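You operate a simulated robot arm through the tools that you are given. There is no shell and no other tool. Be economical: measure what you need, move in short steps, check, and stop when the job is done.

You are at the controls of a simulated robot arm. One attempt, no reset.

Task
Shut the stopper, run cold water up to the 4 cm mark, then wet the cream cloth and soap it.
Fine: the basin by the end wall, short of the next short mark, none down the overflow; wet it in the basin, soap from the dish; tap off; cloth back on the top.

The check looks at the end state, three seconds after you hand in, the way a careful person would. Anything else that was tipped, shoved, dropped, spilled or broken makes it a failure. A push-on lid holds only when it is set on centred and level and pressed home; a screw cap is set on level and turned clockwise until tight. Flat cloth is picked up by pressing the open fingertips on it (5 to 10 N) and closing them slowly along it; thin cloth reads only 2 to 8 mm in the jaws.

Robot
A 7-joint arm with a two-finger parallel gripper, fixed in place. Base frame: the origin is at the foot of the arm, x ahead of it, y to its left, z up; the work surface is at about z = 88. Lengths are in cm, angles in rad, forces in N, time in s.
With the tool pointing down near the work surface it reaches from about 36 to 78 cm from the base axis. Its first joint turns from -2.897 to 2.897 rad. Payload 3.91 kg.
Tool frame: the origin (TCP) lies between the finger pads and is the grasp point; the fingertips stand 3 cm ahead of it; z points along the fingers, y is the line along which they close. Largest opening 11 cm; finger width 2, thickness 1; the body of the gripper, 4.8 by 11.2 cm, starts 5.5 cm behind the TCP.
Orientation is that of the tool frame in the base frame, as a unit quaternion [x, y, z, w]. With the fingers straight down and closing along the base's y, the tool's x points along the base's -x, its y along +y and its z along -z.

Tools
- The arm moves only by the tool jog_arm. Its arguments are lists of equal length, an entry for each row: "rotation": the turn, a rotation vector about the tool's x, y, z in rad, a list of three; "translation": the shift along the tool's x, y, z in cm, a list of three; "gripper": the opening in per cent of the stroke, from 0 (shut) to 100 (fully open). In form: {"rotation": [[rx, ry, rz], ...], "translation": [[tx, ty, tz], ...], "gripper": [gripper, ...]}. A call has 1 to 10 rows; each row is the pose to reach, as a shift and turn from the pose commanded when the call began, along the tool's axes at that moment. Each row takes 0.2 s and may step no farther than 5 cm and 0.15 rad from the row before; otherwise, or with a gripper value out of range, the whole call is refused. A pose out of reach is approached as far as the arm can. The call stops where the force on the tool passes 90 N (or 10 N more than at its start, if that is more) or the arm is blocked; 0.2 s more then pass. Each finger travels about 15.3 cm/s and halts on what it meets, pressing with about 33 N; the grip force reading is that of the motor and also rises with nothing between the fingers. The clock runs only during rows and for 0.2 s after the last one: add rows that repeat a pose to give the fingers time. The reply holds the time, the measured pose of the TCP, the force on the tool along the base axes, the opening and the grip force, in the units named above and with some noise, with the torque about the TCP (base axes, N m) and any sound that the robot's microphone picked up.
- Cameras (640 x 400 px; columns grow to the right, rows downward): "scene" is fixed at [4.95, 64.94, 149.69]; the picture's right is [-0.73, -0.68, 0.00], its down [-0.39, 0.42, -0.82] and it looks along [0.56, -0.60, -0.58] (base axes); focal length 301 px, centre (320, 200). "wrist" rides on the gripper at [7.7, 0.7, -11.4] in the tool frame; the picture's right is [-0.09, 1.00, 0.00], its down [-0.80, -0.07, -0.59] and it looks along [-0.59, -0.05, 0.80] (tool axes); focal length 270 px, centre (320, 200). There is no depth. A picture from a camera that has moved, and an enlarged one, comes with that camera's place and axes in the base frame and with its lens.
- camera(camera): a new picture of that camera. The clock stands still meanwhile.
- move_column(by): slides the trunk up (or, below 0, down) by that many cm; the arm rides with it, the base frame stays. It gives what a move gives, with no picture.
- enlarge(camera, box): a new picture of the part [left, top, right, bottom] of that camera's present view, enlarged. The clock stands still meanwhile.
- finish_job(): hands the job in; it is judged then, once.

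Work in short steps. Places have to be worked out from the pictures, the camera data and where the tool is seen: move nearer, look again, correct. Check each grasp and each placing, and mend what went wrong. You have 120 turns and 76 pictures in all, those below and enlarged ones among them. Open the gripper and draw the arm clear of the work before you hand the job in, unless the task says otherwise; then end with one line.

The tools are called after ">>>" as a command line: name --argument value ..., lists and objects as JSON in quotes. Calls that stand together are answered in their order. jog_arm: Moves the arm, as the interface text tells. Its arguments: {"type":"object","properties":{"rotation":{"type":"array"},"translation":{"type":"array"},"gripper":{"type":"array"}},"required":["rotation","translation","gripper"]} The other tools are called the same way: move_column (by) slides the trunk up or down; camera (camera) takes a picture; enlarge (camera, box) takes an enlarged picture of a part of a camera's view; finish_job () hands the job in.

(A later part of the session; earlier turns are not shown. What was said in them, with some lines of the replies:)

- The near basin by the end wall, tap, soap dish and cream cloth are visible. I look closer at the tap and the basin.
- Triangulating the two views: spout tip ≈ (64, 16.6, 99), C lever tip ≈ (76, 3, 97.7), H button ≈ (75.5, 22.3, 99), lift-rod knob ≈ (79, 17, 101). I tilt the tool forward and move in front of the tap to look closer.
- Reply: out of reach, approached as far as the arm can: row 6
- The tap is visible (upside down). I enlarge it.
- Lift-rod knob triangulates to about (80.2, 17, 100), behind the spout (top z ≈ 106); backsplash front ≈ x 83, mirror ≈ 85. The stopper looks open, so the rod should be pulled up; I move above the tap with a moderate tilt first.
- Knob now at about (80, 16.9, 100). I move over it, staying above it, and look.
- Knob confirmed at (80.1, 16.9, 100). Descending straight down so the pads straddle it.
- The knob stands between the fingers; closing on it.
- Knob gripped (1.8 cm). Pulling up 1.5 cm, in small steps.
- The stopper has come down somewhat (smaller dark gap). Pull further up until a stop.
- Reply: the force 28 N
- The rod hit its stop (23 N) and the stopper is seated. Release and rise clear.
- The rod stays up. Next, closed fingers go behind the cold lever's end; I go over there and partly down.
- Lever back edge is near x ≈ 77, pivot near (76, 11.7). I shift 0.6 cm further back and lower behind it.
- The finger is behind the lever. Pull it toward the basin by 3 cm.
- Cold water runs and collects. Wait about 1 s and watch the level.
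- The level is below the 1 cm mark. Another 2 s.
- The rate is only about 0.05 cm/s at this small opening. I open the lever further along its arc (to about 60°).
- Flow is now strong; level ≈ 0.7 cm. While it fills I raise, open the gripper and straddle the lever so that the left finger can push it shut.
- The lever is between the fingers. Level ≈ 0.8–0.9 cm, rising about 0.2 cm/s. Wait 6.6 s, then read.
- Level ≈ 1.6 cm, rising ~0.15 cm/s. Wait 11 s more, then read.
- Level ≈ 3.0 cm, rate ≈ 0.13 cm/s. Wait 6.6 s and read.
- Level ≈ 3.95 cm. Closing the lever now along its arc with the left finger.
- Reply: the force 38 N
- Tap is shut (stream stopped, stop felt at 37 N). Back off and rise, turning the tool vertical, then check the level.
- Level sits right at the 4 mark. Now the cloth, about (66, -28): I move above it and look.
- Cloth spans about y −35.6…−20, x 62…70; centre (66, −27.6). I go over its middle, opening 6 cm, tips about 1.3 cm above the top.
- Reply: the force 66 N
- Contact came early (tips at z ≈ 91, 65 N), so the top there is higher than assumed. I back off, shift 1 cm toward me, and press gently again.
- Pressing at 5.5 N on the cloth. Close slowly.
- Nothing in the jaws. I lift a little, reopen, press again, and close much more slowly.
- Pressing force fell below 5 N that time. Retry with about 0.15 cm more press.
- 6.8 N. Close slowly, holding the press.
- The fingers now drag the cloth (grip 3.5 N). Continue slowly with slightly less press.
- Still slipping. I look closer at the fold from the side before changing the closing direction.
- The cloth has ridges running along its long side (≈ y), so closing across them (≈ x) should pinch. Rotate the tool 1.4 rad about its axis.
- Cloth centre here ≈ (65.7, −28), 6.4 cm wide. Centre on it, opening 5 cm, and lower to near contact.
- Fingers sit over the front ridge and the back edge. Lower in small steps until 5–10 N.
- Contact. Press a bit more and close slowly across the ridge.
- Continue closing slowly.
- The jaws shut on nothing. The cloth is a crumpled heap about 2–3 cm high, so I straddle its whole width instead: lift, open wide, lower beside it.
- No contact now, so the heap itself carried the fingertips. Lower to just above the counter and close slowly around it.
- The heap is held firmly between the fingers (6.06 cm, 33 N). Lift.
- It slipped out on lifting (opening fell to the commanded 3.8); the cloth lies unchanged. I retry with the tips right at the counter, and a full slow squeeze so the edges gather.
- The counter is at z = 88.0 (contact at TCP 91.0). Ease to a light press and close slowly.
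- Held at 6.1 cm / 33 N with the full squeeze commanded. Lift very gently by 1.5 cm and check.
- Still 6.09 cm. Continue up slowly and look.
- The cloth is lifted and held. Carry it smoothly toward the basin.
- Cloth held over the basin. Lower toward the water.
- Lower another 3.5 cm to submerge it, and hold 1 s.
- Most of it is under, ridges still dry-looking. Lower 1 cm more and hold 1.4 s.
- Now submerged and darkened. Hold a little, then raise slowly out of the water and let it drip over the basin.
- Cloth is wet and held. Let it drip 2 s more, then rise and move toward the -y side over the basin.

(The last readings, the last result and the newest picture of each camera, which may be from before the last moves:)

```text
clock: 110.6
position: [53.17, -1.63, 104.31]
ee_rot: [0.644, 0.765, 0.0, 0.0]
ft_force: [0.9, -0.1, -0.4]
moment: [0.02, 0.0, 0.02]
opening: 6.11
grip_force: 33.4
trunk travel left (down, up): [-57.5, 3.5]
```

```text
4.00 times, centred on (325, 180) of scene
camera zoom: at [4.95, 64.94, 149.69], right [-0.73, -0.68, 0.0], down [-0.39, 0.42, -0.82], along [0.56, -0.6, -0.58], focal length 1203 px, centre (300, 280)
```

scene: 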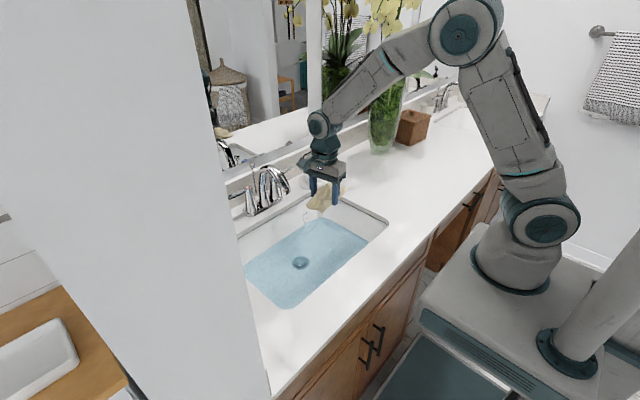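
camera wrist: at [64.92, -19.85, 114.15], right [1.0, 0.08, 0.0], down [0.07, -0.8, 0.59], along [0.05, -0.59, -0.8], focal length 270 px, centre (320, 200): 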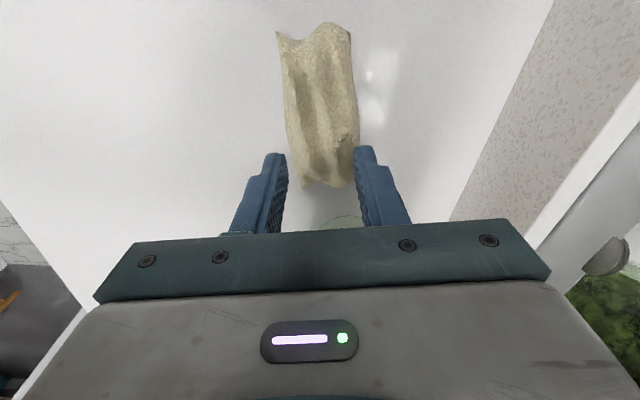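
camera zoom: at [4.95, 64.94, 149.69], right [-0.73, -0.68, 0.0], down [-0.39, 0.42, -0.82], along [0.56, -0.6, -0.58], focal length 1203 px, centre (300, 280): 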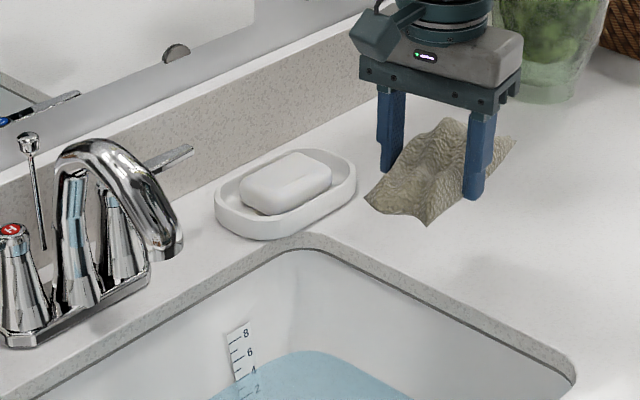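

Cloth held, wet. Soap centre ≈ (73.7, −7). I bring the cloth's −y end over the soap: TCP to about (72.9, −1.6).

>>> jog_arm --rotation '[[0, 0, 0], [0, 0, 0], [0, 0, 0], [0, 0, 0], [0, 0, 0], [0, 0, 0], [0, 0, 0], [0, 0, 0], [0, 0, 0], [0, 0, 0]]' --translation '[[-0.2, 1, 0], [-0.5, 3, 0], [-0.9, 5.4, 0], [-1.4, 7.9, 0], [-1.8, 10.4, 0], [-2.2, 12.9, 0], [-2.7, 15.4, 0], [-3.1, 17.8, 0.5], [-3.3, 19, 2], [-3.35, 19.4, 4]]' --gripper '[0, 0, 0, 0, 0, 0, 0, 0, 0, 0]'

>>> jog_arm --rotation '[[0, 0, 0], [0, 0, 0], [0, 0, 0], [0, 0, 0], [0, 0, 0]]' --translation '[[0, 0, 1], [0, 0, 2], [0, 0, 3], [0, 0, 3.5], [0, 0, 3.5]]' --gripper '[0, 0, 0, 0, 0]'

>>> enlarge --camera "scene" --box '[265, 120, 365, 200]'

>>> camera --camera "wrist"

```text
clock: 112.8
position: [72.66, -1.74, 100.53]
ee_rot: [0.645, 0.764, 0.0, 0.0]
ft_force: [0.5, 0.0, -0.1]
moment: [-0.01, 0.03, -0.01]
opening: 6.12
grip_force: 32.7
trunk travel left (down, up): [-57.5, 3.5]
```

```text
clock: 114.0
position: [72.84, -1.66, 96.97]
ee_rot: [0.644, 0.765, 0.0, 0.0]
ft_force: [-0.4, 0.1, -0.4]
moment: [0.03, 0.0, -0.02]
opening: 6.09
grip_force: 33.2
trunk travel left (down, up): [-57.5, 3.5]
```

```text
5.00 times, centred on (315, 160) of scene
camera zoom: at [4.95, 64.94, 149.69], right [-0.73, -0.68, 0.0], down [-0.39, 0.42, -0.82], along [0.56, -0.6, -0.58], focal length 1504 px, centre (345, 400)
```

zoom: 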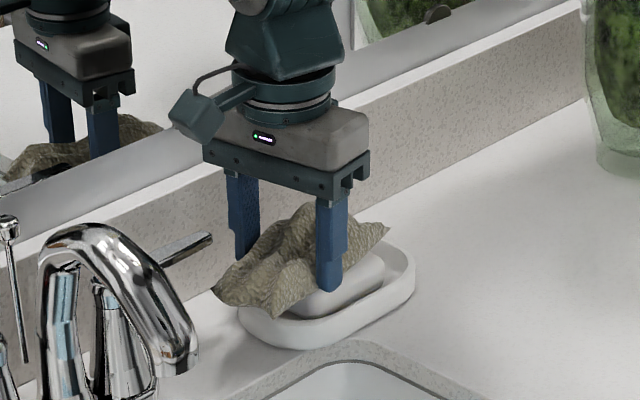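

```text
14 pictures are left
camera wrist: at [72.18, 6.13, 108.47], right [1.0, 0.08, 0.0], down [0.07, -0.8, 0.59], along [0.05, -0.59, -0.8], focal length 270 px, centre (320, 200)
```

wrist: 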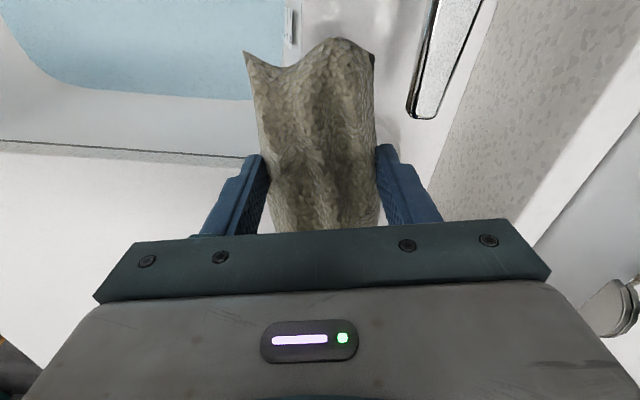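

Cloth above soap; lower gently until contact.

>>> jog_arm --rotation '[[0, 0, 0], [0, 0, 0], [0, 0, 0]]' --translation '[[0, 0, 0.6], [0, 0, 1.2], [0, 0, 1.8]]' --gripper '[0, 0, 0]'

>>> jog_arm --rotation '[[0, 0, 0], [0, 0, 0]]' --translation '[[0, 0, 0.2], [0, 0, 0.4]]' --gripper '[0, 0]'

>>> jog_arm --rotation '[[0, 0, 0], [0, 0, 0]]' --translation '[[0, 0, 0.1], [0, 0, 0.2]]' --gripper '[0, 0]'

```text
clock: 114.8
position: [72.64, -1.77, 94.97]
ee_rot: [0.644, 0.765, 0.0, 0.001]
ft_force: [-0.4, -0.9, 0.0]
moment: [0.0, 0.02, 0.03]
opening: 6.12
grip_force: 32.4
trunk travel left (down, up): [-57.5, 3.5]
```

```text
clock: 115.4
position: [72.78, -1.51, 94.78]
ee_rot: [0.644, 0.765, 0.0, 0.0]
ft_force: [-0.1, 0.4, 0.8]
moment: [-0.13, 0.01, -0.03]
opening: 6.11
grip_force: 32.6
trunk travel left (down, up): [-57.5, 3.5]
```

```text
clock: 116.0
position: [72.78, -1.66, 94.67]
ee_rot: [0.645, 0.764, 0.001, 0.002]
ft_force: [-0.9, -0.5, 12.4]
moment: [-0.57, -0.05, -0.02]
opening: 6.1
grip_force: 33.1
trunk travel left (down, up): [-57.5, 3.5]
```

The cloth's end presses on the soap (12 N, 4.6 cm toward −y). Ease slightly and rub with short strokes.

>>> jog_arm --rotation '[[0, 0, 0], [0, 0, 0], [0, 0, 0], [0, 0, 0], [0, 0, 0], [0, 0, 0], [0, 0, 0], [0, 0, 0], [0, 0, 0], [0, 0, 0]]' --translation '[[0, 0, -0.12], [0.5, 0, -0.12], [1, 0, -0.12], [0.5, 0, -0.12], [0, 0, -0.12], [-0.5, 0, -0.12], [-1, 0, -0.12], [-0.5, 0, -0.12], [0, 0, -0.12], [0, 0, -0.12]]' --gripper '[0, 0, 0, 0, 0, 0, 0, 0, 0, 0]'

>>> enlarge --camera "scene" --box '[265, 120, 365, 200]'

```text
clock: 118.2
position: [72.69, -1.59, 94.67]
ee_rot: [0.644, 0.765, 0.0, 0.001]
ft_force: [0.6, -0.2, 4.8]
moment: [-0.06, -0.01, -0.04]
opening: 6.14
grip_force: 33.4
trunk travel left (down, up): [-57.5, 3.5]
```

```text
5.00 times, centred on (315, 160) of scene
camera zoom: at [4.95, 64.94, 149.69], right [-0.73, -0.68, 0.0], down [-0.39, 0.42, -0.82], along [0.56, -0.6, -0.58], focal length 1504 px, centre (345, 400)
```

zoom: 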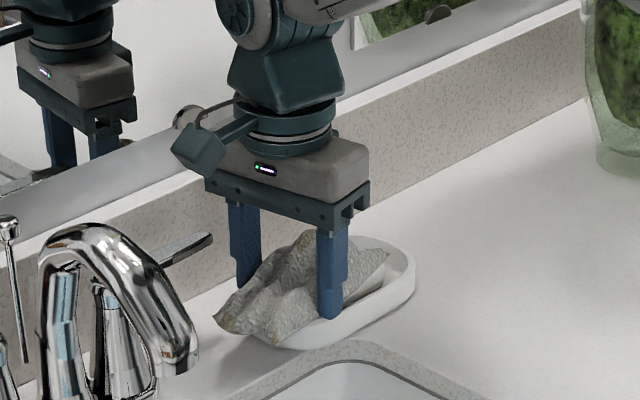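

The cloth has turned whitish – it's taking soap. One more light rub cycle.

>>> jog_arm --rotation '[[0, 0, 0], [0, 0, 0], [0, 0, 0], [0, 0, 0], [0, 0, 0], [0, 0, 0], [0, 0, 0], [0, 0, 0], [0, 0, 0], [0, 0, 0]]' --translation '[[0.4, 0, 0], [0.8, 0, 0], [0.4, 0, 0], [0, 0, 0], [-0.4, 0, 0], [-0.8, 0, 0], [-0.4, 0, 0], [0, 0, 0], [0.4, 0, 0], [0, 0, 0]]' --gripper '[0, 0, 0, 0, 0, 0, 0, 0, 0, 0]'

>>> jog_arm --rotation '[[0, 0, 0], [0, 0, 0], [0, 0, 0], [0, 0, 0], [0, 0, 0], [0, 0, 0], [0, 0, 0]]' --translation '[[0, 0, -0.4], [0, 0, -1.2], [0, 0, -2.5], [0, 0, -4.5], [0, 0, -6.5], [0, 0, -8], [0, 0, -8]]' --gripper '[0, 0, 0, 0, 0, 0, 0]'

>>> enlarge --camera "scene" --box '[265, 110, 365, 200]'

```text
clock: 120.4
position: [72.57, -1.48, 94.69]
ee_rot: [0.644, 0.765, 0.001, 0.0]
ft_force: [0.3, 1.6, 7.4]
moment: [-0.05, -0.06, 0.02]
opening: 6.09
grip_force: 32.2
trunk travel left (down, up): [-57.5, 3.5]
```

```text
clock: 122.0
position: [72.79, -1.62, 102.61]
ee_rot: [0.645, 0.765, 0.0, 0.001]
ft_force: [-0.2, -0.4, 0.1]
moment: [0.01, 0.03, 0.0]
opening: 6.11
grip_force: 33.0
trunk travel left (down, up): [-57.5, 3.5]
```

```text
4.44 times, centred on (315, 155) of scene
camera zoom: at [4.95, 64.94, 149.69], right [-0.73, -0.68, 0.0], down [-0.39, 0.42, -0.82], along [0.56, -0.6, -0.58], focal length 1336 px, centre (342, 400)
```

zoom: 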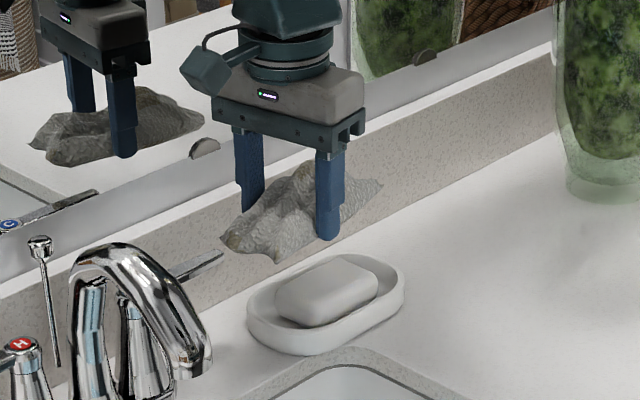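

Soap still sits in its dish and the cloth is soaped. Carry it back to its original spot (65.5, −27.6).

>>> jog_arm --rotation '[[0, 0, 0], [0, 0, 0], [0, 0, 0], [0, 0, 0], [0, 0, 0], [0, 0, 0], [0, 0, 0], [0, 0, 0], [0, 0, 0], [0, 0, 0]]' --translation '[[-1, -0.5, 0], [-3, -1.4, 0], [-6, -2.9, 0], [-9.2, -4.4, 0], [-12.4, -5.9, 0], [-15.6, -7.4, 0], [-18.8, -8.9, 0], [-21.8, -10.4, 0], [-23.6, -11.2, 0], [-24.4, -11.6, 0]]' --gripper '[0, 0, 0, 0, 0, 0, 0, 0, 0, 0]'

>>> jog_arm --rotation '[[0, 0, 0], [0, 0, 0], [0, 0, 0], [0, 0, 0], [0, 0, 0], [0, 0, 0], [0, 0, 0], [0, 0, 0]]' --translation '[[0, 0, 1], [0, 0, 3], [0, 0, 5.5], [0, 0, 8], [0, 0, 9.5], [0, 0, 10.5], [0, 0, 11], [0, 0, 11.2]]' --gripper '[0, 0, 0, 0, 0, 0, 0, 0]'

>>> jog_arm --rotation '[[0, 0, 0], [0, 0, 0]]' --translation '[[0, 0, 0.15], [0, 0, 0.3]]' --gripper '[0, 0]'

>>> enlarge --camera "scene" --box '[300, 110, 420, 200]'

```text
clock: 124.2
position: [65.45, -27.66, 102.65]
ee_rot: [0.645, 0.764, -0.001, 0.0]
ft_force: [0.7, -0.2, -0.8]
moment: [0.02, -0.02, 0.03]
opening: 6.11
grip_force: 33.7
trunk travel left (down, up): [-57.5, 3.5]
```

```text
clock: 126.0
position: [65.4, -27.52, 91.48]
ee_rot: [0.644, 0.765, 0.0, 0.0]
ft_force: [0.4, 1.3, 0.1]
moment: [0.0, -0.02, -0.02]
opening: 6.1
grip_force: 33.4
trunk travel left (down, up): [-57.5, 3.5]
```

```text
clock: 126.6
position: [65.43, -27.68, 91.13]
ee_rot: [0.644, 0.765, 0.0, 0.0]
ft_force: [-0.9, 0.2, -0.6]
moment: [0.0, -0.02, -0.01]
opening: 6.09
grip_force: 33.0
trunk travel left (down, up): [-57.5, 3.5]
```

```text
4.44 times, centred on (360, 155) of scene
camera zoom: at [4.95, 64.94, 149.69], right [-0.73, -0.68, 0.0], down [-0.39, 0.42, -0.82], along [0.56, -0.6, -0.58], focal length 1336 px, centre (142, 400)
```

zoom: 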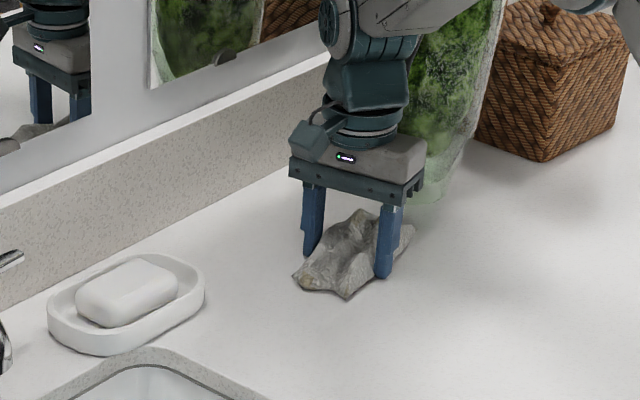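

The cloth rests on the counter. Open slowly, then rise and draw back.

>>> jog_arm --rotation '[[0, 0, 0], [0, 0, 0], [0, 0, 0], [0, 0, 0], [0, 0, 0], [0, 0, 0], [0, 0, 0], [0, 0, 0], [0, 0, 0], [0, 0, 0]]' --translation '[[0, 0, 0], [0, 0, 0], [0, 0, 0], [0, 0, 0], [0, 0, -1], [0, 0, -4], [0, 0, -8], [0, 0, -12], [0, -4, -14], [0, -8, -16]]' --gripper '[58, 65, 75, 85, 85, 85, 85, 85, 85, 85]'

>>> jog_arm --rotation '[[0, 0, 0], [0, 0, 0], [0, 0, 0], [0, 0, 0]]' --translation '[[0, -4, -2], [0, -8, -4], [0, -11, -6], [0, -11, -6]]' --gripper '[85, 85, 85, 85]'

>>> camera --camera "scene"

>>> enlarge --camera "scene" --box '[298, 204, 328, 236]'

>>> enlarge --camera "scene" --box '[220, 140, 400, 260]'

```text
clock: 128.8
position: [57.61, -28.96, 107.09]
ee_rot: [0.644, 0.765, 0.001, 0.0]
ft_force: [0.2, 0.5, -0.4]
moment: [0.01, -0.02, 0.02]
opening: 9.34
grip_force: 0.2
trunk travel left (down, up): [-57.5, 3.5]
```

```text
clock: 129.8
position: [46.65, -30.9, 113.0]
ee_rot: [0.644, 0.765, 0.0, 0.0]
ft_force: [0.5, -0.1, -1.2]
moment: [-0.01, -0.05, -0.01]
opening: 9.34
grip_force: 0.0
trunk travel left (down, up): [-57.5, 3.5]
```

```text
10 pictures are left
```

scene: 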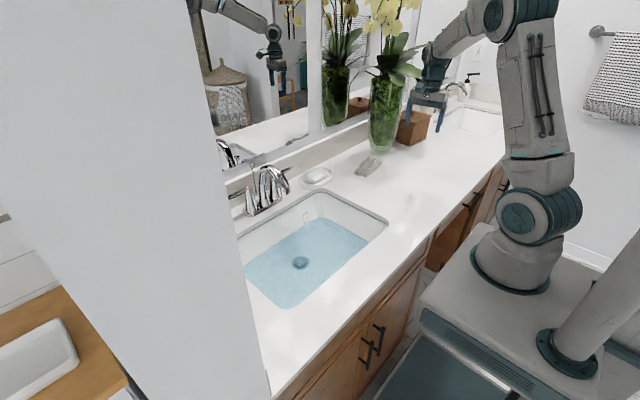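

```text
12.50 times, centred on (313, 220) of scene
camera zoom: at [4.95, 64.94, 149.69], right [-0.73, -0.68, 0.0], down [-0.39, 0.42, -0.82], along [0.56, -0.6, -0.58], focal length 3759 px, centre (408, -50)
```

zoom: 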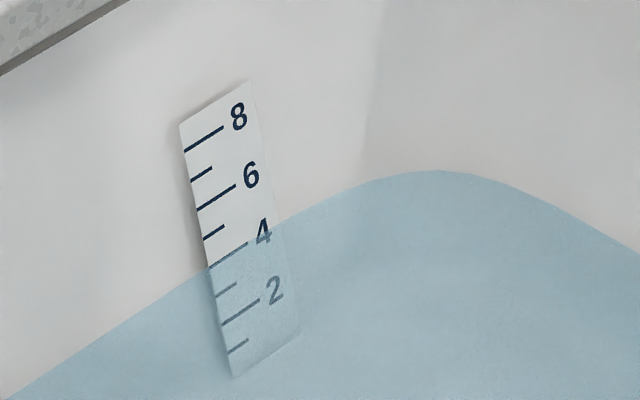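

```text
3.33 times, centred on (310, 200) of scene
camera zoom: at [4.95, 64.94, 149.69], right [-0.73, -0.68, 0.0], down [-0.39, 0.42, -0.82], along [0.56, -0.6, -0.58], focal length 1002 px, centre (353, 200)
```

zoom: 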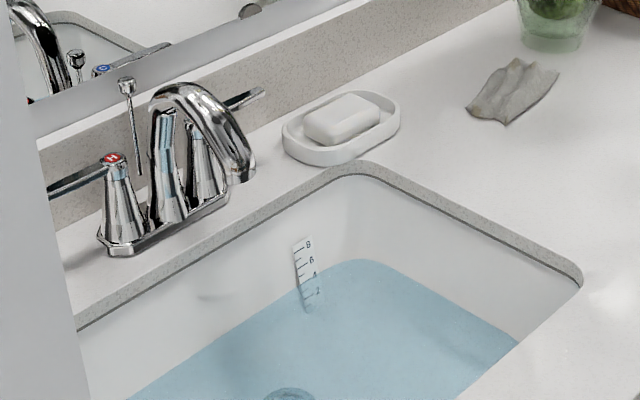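

Everything looks in place; I check the water line at the 4 mark and the shut lever more precisely.

>>> enlarge --camera "scene" --box '[309, 218, 321, 228]'

>>> enlarge --camera "scene" --box '[240, 155, 300, 225]'

```text
16.00 times, centred on (315, 223) of scene
camera zoom: at [4.95, 64.94, 149.69], right [-0.73, -0.68, 0.0], down [-0.39, 0.42, -0.82], along [0.56, -0.6, -0.58], focal length 4811 px, centre (400, -168)
```

zoom: 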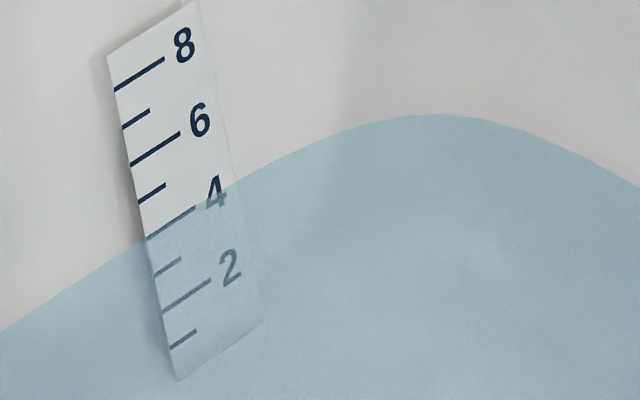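

```text
5.71 times, centred on (270, 190) of scene
camera zoom: at [4.95, 64.94, 149.69], right [-0.73, -0.68, 0.0], down [-0.39, 0.42, -0.82], along [0.56, -0.6, -0.58], focal length 1718 px, centre (606, 257)
```

zoom: 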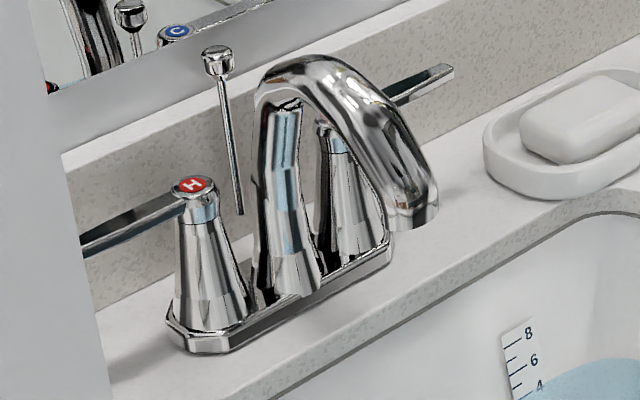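

The water line is right at the 4 mark, with the mark just covered. The tap is shut, the rod is up, the soap is in its dish, and the wet, soaped cloth is on the counter. The gripper is open and clear, so I hand in.

>>> finish_job

```text
The job is handed in.
```

The stopper is shut, cold water stands at the 4 cm mark with the tap off, and the cream cloth is wetted, soaped and back on the top; I saw nothing spilled or moved in the last pictures.
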